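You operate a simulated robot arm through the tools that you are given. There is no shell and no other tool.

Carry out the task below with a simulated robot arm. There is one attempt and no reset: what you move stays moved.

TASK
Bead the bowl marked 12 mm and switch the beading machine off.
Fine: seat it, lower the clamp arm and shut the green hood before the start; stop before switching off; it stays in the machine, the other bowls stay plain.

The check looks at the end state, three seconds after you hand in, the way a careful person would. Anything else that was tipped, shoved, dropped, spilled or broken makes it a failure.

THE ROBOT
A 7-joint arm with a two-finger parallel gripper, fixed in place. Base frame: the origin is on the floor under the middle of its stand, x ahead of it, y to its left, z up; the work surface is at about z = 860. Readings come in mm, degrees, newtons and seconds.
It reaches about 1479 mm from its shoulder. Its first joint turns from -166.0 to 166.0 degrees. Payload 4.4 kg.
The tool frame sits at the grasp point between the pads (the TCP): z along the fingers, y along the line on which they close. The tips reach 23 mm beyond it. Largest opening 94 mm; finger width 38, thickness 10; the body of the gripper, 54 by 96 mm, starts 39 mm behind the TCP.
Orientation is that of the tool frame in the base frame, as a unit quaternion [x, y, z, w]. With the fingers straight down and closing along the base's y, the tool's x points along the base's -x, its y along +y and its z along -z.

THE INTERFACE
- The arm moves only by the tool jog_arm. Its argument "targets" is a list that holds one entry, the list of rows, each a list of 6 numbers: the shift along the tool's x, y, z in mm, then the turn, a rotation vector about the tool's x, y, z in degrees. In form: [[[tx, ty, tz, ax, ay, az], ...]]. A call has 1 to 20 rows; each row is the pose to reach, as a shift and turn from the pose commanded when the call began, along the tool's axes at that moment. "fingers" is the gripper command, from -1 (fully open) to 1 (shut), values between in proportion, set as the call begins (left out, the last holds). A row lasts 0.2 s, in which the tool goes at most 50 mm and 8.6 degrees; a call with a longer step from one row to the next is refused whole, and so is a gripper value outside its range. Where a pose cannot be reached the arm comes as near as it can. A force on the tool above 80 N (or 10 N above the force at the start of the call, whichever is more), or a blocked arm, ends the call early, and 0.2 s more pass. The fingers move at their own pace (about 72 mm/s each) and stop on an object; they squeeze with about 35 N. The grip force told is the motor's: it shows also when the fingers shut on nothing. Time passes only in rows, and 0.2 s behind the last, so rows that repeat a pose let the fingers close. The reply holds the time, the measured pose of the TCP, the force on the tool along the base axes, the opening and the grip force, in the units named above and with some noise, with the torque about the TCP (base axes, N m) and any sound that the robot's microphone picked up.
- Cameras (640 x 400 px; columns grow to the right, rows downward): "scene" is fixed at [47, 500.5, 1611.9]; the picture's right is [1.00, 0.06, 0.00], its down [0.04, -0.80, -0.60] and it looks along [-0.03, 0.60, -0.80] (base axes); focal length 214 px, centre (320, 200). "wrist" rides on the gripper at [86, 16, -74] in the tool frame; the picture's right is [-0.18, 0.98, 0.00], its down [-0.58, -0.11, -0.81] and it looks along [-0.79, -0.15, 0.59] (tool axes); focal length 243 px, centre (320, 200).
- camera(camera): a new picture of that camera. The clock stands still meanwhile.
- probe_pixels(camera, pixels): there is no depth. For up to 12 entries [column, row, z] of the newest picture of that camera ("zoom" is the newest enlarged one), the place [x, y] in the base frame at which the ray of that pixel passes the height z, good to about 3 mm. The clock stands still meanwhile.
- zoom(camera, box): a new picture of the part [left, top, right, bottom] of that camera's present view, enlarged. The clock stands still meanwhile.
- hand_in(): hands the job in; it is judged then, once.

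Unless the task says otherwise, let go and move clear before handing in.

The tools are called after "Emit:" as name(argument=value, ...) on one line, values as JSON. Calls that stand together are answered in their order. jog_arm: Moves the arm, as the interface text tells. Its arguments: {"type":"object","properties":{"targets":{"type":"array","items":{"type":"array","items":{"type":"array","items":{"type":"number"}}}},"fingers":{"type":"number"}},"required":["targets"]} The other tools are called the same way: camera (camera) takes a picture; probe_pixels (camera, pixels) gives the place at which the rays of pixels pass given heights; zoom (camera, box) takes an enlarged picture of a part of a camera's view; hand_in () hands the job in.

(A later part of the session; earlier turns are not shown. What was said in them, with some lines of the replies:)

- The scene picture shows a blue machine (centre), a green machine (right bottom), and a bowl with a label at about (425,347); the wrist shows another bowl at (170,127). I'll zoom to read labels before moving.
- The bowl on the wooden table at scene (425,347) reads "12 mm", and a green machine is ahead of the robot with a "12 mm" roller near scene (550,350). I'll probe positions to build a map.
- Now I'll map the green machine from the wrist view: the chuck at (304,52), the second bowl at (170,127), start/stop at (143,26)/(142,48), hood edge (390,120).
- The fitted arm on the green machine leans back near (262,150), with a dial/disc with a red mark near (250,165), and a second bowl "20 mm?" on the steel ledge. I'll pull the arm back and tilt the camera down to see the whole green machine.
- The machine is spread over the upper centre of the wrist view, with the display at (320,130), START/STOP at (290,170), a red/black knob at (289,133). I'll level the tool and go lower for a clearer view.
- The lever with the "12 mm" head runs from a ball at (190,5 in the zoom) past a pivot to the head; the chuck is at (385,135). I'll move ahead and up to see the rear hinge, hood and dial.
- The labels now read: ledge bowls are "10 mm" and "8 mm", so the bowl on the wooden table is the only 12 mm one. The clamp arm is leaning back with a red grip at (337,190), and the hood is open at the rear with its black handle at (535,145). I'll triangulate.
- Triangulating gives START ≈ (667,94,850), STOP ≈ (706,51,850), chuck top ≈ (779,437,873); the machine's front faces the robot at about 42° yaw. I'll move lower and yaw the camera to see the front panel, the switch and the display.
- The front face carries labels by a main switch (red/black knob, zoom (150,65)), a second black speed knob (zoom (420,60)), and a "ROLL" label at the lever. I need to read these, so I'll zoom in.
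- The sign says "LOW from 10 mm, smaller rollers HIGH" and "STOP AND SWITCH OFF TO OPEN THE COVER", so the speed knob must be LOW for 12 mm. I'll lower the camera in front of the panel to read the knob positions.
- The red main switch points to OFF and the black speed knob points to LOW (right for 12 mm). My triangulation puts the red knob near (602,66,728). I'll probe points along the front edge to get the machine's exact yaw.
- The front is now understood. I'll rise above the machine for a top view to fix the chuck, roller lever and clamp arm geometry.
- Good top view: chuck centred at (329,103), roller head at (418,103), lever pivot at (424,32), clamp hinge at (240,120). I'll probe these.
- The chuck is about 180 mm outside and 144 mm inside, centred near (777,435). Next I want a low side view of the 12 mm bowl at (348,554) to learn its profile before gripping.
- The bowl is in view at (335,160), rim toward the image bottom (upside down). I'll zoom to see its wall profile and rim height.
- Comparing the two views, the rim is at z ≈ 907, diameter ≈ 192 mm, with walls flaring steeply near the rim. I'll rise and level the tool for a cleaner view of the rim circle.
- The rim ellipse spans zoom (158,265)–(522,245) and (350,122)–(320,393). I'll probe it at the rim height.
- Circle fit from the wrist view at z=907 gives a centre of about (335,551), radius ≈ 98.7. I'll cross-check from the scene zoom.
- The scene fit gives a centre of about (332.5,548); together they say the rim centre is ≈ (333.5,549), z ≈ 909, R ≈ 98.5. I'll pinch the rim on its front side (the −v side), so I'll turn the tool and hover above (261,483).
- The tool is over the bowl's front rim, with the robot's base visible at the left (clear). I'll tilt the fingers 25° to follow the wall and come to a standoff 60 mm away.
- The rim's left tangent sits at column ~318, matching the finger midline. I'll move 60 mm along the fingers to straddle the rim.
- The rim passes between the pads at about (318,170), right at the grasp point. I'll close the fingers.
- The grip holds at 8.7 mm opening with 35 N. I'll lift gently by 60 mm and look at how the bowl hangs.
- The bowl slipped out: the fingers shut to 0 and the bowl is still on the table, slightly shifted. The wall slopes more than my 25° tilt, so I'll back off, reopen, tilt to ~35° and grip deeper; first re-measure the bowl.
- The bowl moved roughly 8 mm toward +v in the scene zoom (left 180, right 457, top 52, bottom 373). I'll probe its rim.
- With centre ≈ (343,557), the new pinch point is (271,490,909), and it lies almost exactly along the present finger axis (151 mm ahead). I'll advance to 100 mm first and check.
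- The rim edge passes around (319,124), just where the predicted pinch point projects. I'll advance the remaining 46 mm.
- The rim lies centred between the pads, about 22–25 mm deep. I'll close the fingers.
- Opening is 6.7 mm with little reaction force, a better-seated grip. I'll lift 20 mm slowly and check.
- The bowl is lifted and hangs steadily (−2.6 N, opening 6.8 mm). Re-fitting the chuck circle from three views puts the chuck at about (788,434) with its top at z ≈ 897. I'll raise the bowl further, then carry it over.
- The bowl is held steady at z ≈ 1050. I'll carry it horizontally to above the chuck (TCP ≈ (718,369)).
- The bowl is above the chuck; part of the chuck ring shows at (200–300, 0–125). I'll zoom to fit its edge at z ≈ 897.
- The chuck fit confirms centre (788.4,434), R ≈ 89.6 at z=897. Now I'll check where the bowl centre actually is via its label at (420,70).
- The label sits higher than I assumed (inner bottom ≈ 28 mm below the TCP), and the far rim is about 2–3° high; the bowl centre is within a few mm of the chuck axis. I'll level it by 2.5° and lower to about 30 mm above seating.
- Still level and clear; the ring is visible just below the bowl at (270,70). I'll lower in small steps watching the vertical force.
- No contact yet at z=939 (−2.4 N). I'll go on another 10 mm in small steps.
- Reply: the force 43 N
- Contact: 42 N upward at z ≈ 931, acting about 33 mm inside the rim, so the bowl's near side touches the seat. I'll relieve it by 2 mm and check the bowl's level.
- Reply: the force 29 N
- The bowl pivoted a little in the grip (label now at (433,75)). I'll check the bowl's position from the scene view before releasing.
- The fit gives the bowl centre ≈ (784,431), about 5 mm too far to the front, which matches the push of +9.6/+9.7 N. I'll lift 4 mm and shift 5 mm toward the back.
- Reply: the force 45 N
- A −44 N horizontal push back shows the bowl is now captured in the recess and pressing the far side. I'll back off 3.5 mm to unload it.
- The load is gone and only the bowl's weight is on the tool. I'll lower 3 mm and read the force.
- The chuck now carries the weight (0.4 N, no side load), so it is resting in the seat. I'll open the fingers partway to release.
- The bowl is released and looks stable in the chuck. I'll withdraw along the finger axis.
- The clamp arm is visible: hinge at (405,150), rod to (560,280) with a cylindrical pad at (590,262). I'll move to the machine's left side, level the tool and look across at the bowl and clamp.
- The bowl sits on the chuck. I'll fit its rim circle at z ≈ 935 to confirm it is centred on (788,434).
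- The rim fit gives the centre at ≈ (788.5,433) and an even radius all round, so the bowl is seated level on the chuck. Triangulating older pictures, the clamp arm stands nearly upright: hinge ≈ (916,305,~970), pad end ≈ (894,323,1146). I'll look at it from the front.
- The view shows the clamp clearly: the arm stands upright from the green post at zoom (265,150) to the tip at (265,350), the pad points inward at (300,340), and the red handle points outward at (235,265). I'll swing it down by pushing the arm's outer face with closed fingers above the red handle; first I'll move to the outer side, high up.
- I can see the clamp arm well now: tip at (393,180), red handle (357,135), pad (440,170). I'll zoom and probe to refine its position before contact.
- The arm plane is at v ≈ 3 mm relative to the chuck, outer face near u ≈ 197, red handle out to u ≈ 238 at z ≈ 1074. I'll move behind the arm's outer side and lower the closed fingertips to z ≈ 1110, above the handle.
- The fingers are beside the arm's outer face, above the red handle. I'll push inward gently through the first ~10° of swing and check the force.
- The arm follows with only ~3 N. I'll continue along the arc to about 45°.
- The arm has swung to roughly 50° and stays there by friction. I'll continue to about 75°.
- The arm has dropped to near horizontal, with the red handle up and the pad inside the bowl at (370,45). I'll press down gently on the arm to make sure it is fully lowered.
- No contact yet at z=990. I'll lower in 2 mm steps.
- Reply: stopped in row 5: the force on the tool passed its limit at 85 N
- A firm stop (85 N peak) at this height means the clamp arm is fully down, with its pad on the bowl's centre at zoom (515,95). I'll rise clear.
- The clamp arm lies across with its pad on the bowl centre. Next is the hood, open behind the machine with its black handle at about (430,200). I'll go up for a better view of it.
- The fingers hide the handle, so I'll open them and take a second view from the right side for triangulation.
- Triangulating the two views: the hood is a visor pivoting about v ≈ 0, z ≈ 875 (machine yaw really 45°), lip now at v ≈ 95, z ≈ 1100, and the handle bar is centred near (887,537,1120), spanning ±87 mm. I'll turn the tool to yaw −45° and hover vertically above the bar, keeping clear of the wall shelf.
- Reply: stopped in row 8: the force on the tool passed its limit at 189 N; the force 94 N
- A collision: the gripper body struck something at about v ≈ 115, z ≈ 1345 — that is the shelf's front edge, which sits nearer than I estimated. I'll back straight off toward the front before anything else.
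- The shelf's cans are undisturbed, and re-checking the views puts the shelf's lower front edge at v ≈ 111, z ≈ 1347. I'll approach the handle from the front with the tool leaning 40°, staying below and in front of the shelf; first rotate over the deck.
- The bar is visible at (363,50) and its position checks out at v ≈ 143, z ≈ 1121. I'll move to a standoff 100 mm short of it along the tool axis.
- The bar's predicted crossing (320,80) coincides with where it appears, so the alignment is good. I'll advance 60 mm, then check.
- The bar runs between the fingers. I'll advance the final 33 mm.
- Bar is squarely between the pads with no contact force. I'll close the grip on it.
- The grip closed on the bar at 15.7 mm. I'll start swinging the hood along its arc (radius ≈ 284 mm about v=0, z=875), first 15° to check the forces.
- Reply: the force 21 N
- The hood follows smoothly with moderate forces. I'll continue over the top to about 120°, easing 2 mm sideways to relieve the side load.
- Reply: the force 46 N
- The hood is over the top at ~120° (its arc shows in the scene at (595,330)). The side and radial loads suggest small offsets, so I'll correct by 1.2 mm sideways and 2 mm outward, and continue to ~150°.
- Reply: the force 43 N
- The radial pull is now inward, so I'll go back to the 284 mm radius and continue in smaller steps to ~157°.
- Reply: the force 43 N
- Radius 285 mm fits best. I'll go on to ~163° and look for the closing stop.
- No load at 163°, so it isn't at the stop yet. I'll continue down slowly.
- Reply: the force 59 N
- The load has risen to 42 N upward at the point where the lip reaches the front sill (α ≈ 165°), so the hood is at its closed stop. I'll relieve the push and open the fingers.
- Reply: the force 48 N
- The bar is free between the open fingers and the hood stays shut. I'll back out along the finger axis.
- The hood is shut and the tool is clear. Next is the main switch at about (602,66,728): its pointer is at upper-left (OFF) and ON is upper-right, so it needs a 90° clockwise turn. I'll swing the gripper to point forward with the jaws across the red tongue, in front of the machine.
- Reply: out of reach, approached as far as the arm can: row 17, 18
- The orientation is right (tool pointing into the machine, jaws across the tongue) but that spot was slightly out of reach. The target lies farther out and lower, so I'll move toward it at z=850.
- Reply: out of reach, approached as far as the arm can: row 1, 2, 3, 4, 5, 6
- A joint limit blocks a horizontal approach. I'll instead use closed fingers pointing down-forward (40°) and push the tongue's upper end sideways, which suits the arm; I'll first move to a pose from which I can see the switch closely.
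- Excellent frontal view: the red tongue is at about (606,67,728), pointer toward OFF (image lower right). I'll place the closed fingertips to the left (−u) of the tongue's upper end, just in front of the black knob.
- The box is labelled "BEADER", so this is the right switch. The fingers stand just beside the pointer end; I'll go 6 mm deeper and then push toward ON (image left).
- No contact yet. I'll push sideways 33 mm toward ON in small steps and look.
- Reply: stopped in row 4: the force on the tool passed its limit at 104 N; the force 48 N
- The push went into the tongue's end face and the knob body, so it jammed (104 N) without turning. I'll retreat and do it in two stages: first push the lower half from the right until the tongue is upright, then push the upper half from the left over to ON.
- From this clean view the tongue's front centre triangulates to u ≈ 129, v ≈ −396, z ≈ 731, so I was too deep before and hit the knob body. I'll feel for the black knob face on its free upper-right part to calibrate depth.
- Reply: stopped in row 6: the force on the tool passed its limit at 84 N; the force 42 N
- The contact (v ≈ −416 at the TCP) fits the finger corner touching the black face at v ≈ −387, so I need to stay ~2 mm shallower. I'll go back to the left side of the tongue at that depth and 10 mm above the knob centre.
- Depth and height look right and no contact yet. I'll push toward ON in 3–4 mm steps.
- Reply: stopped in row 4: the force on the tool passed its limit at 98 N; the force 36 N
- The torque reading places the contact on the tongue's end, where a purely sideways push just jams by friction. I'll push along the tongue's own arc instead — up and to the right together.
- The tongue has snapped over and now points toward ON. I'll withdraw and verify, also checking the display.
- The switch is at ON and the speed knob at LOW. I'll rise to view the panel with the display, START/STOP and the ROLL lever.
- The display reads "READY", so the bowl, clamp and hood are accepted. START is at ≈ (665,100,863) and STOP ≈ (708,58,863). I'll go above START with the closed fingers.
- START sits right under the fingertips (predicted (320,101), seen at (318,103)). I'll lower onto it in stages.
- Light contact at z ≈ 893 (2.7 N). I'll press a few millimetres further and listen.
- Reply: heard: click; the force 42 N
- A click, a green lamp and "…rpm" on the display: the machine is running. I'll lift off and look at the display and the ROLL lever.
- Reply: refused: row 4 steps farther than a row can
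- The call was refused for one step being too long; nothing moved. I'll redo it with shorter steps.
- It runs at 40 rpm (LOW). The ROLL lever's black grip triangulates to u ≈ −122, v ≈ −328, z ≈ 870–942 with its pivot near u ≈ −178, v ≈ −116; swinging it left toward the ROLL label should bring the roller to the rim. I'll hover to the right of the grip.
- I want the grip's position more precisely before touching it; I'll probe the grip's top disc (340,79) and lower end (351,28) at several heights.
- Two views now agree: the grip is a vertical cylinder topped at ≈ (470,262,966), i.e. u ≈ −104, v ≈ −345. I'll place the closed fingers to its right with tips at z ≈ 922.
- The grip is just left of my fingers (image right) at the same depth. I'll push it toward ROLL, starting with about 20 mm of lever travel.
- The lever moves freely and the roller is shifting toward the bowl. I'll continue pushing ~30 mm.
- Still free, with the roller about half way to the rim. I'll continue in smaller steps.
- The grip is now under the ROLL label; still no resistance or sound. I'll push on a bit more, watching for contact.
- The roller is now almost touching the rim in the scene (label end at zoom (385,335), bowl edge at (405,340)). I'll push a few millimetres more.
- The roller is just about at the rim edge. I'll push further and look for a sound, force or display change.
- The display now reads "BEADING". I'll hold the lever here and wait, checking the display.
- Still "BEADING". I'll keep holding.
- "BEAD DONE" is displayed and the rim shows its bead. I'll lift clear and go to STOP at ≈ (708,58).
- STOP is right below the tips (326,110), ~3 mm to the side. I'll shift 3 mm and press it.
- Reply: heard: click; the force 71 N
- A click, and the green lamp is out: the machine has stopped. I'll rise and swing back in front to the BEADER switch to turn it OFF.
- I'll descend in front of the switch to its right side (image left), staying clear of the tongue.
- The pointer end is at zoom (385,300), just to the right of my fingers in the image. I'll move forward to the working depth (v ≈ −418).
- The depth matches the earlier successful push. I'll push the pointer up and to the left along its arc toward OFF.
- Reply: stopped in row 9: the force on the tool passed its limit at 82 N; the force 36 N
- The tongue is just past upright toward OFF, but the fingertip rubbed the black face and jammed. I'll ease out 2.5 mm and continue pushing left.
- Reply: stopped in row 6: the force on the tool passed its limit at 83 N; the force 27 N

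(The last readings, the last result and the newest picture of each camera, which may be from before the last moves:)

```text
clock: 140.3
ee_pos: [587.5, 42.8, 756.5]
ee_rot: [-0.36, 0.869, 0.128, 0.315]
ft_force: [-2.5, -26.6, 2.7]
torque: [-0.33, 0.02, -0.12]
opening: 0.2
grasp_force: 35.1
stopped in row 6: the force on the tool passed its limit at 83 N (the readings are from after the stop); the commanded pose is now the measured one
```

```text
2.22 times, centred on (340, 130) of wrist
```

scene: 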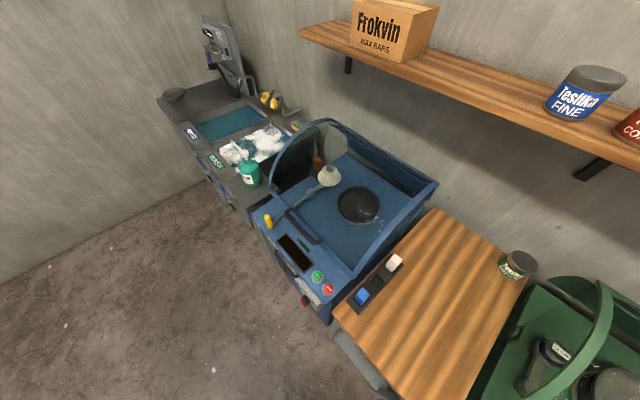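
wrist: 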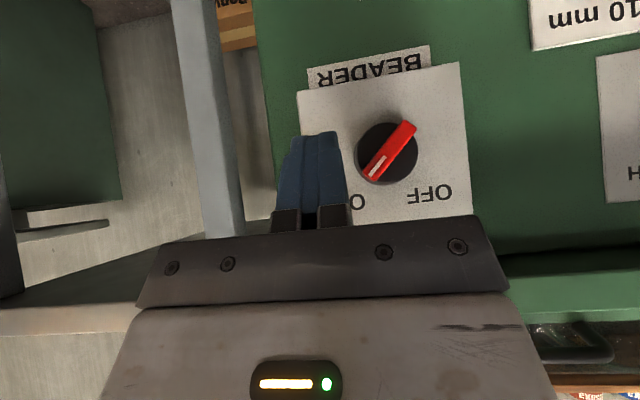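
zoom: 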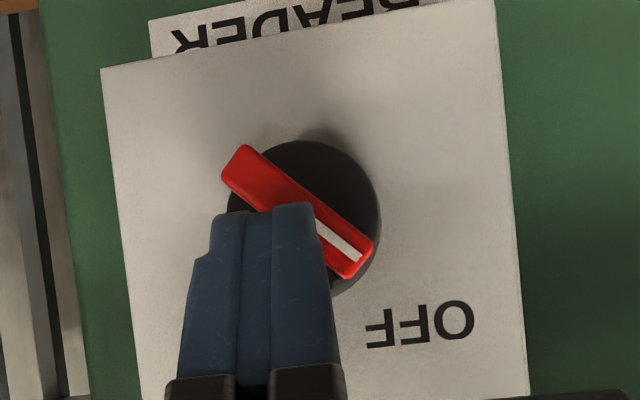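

The tongue now points to OFF. I'll withdraw straight back and verify the switch and display.

Emit:
jog_arm(targets=[[[4, -3, -3, 0, 0, 0], [15, -4, -12, 0, 0, 0], [30, -4, -25, 0, 0, 0], [35, -4, -45, 0, 0, 0], [25, 0, -70, 0, 0, 0], [25, 0, -70, 0, 0, 0]]])

Emit:
camera(camera="wrist")

Emit:
zoom(camera="wrist", box=[200, 0, 440, 180])

```text
clock: 141.7
ee_pos: [544.3, -1.5, 793.6]
ee_rot: [-0.359, 0.869, 0.129, 0.315]
ft_force: [0.5, 0.9, -0.1]
torque: [-0.01, 0.04, -0.02]
opening: 0.0
grasp_force: 35.1
```

```text
taken
```

wrist: 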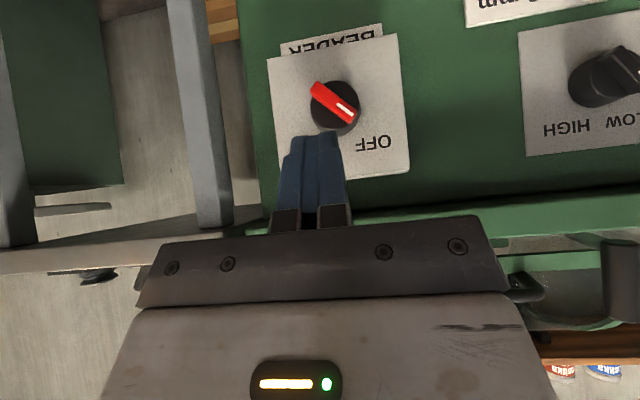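

```text
2.22 times, centred on (320, 90) of wrist
```

zoom: 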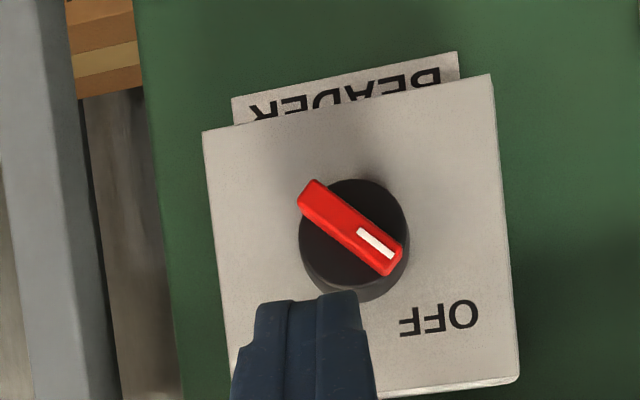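

The switch is at OFF. I'll rise for an overall check of the panel, hood, clamp and bowl.

Emit:
jog_arm(targets=[[[-27.3, 16, -25.9, 0, 4.4, 0], [-54.6, 32, -51.7, 0, 8.9, 0], [-82, 48.1, -77.6, 0, 13.3, 0], [-109.3, 64.2, -103.5, 0, 17.8, 0], [-136.6, 80.2, -129.3, 0, 22.2, 0], [-164, 96.3, -155.2, 0, 26.7, 0], [-191.3, 112.3, -181.1, 0, 31.1, 0], [-218.6, 128.4, -206.9, 0, 35.6, 0], [-245.9, 144.4, -232.8, 0, 40, 0], [-245.9, 144.4, -232.8, 0, 40, 0]]])

Emit:
camera(camera="wrist")

Emit:
zoom(camera="wrist", box=[160, 0, 480, 220])

Emit:
zoom(camera="scene", box=[480, 250, 640, 400])

```text
clock: 143.9
ee_pos: [465.5, 128.7, 1132.3]
ee_rot: [-0.382, 0.924, -0.002, -0.001]
ft_force: [0.7, -0.2, -0.1]
torque: [0.02, -0.01, 0.02]
opening: 0.0
grasp_force: 34.9
```

```text
taken
```

wrist: 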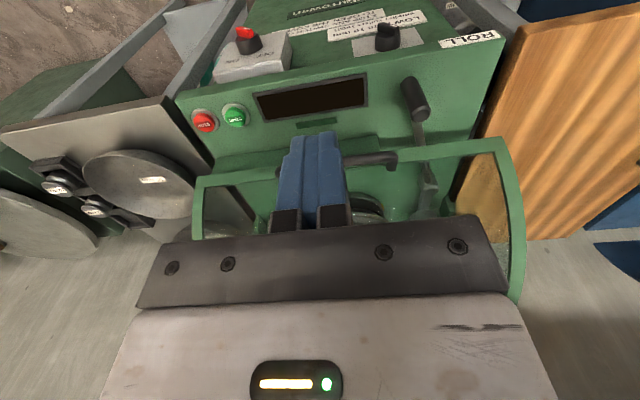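

```text
1.82 times, centred on (320, 110) of wrist
```

zoom: 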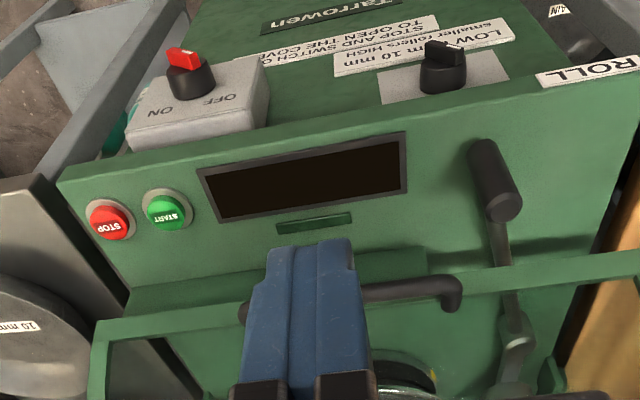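

```text
2.67 times, centred on (560, 325) of scene
```

zoom: 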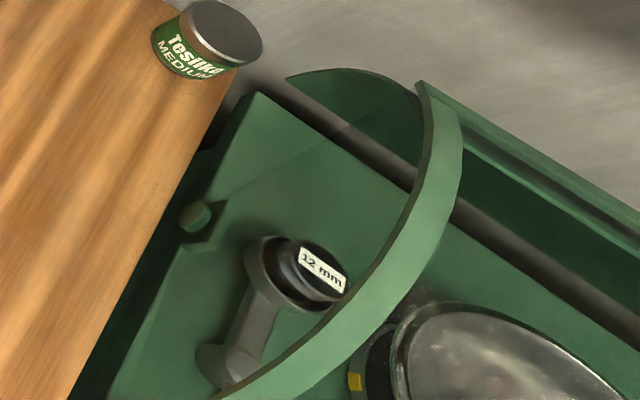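

The display is dark, the lever has sprung back to rest, the hood is shut, and the bowl in the scene zoom (480,350) shows a bead on its rim. I'll take one last higher look at the ledge bowls and the clamp.

Emit:
jog_arm(targets=[[[-20, -20, -35, 0, 0, 0], [-40, -40, -70, 0, 0, 0], [-60, -60, -105, 0, 0, 0], [-80, -80, -140, 0, 0, 0], [-80, -80, -140, 0, 0, 0]]])

Emit:
camera(camera="wrist")

Emit:
zoom(camera="wrist", box=[0, 0, 320, 220])

Emit:
camera(camera="scene")

```text
clock: 145.1
ee_pos: [580.6, 131.4, 1269.4]
ee_rot: [-0.383, 0.924, -0.003, -0.001]
ft_force: [0.3, -0.5, -0.8]
torque: [0.02, 0.0, -0.03]
opening: 0.0
grasp_force: 35.3
```

```text
taken
```

wrist: 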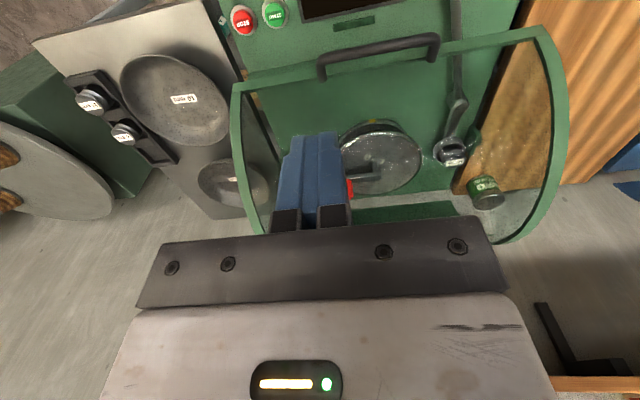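

```text
1.82 times, centred on (160, 110) of wrist
```

zoom: 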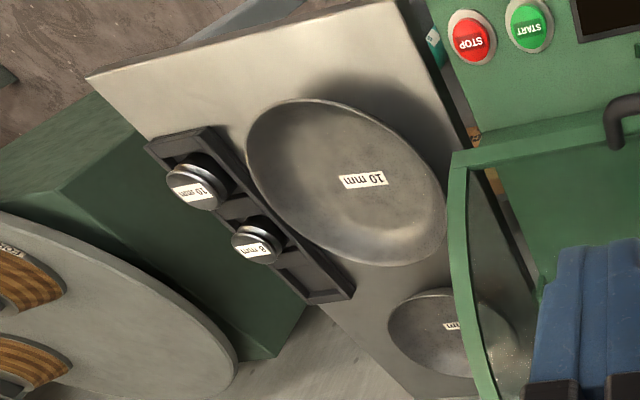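

```text
taken
```

scene: 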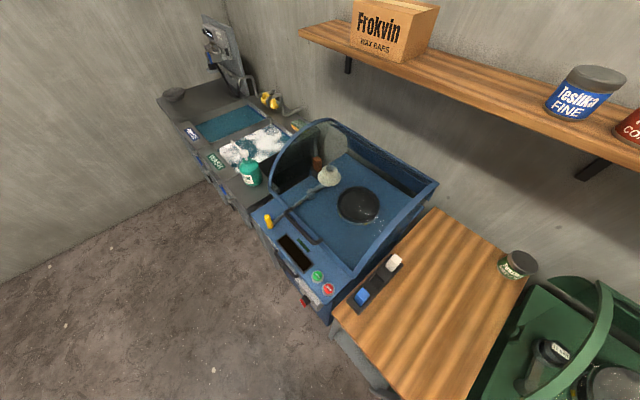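

The 10 mm and 8 mm bowls sit plain on the ledge. The 12 mm bowl is beaded and clamped under the shut green hood, the machine is stopped and off, and the shelf and table items are in place. The arm is clear and holding nothing, so I'll hand in.

Emit:
hand_in()

```text
The job is handed in.
```

The 12 mm bowl is beaded and still clamped in the machine under the shut green hood. The beading machine was stopped, then switched off. The 10 mm and 8 mm bowls are still plain and in their places on the ledge.

- **The run:** the 12 mm roller was already fitted and the speed was already on LOW, which the machine's sign gives for 10 mm and up. The display went from READY to BEADING to BEAD DONE. I then pressed STOP and turned the BEADER switch to OFF. The display is dark and the ROLL lever is back at rest.
- **A dropped grip:** the bowl slipped out of my first grip while still on the table and slid about 10 mm. The second grip held.
- **A bump on the shelf:** while turning the tool above the machine, the gripper hit the front edge of the wall shelf, with about 190 N on the tool. The cans and box on it had not moved in the pictures before and after.
- **Firm contact on the switch and clamp:** I pushed the switch knob with up to about 100 N before finding the right angle, and pressed the clamp arm with about 85 N. Both worked normally afterwards.
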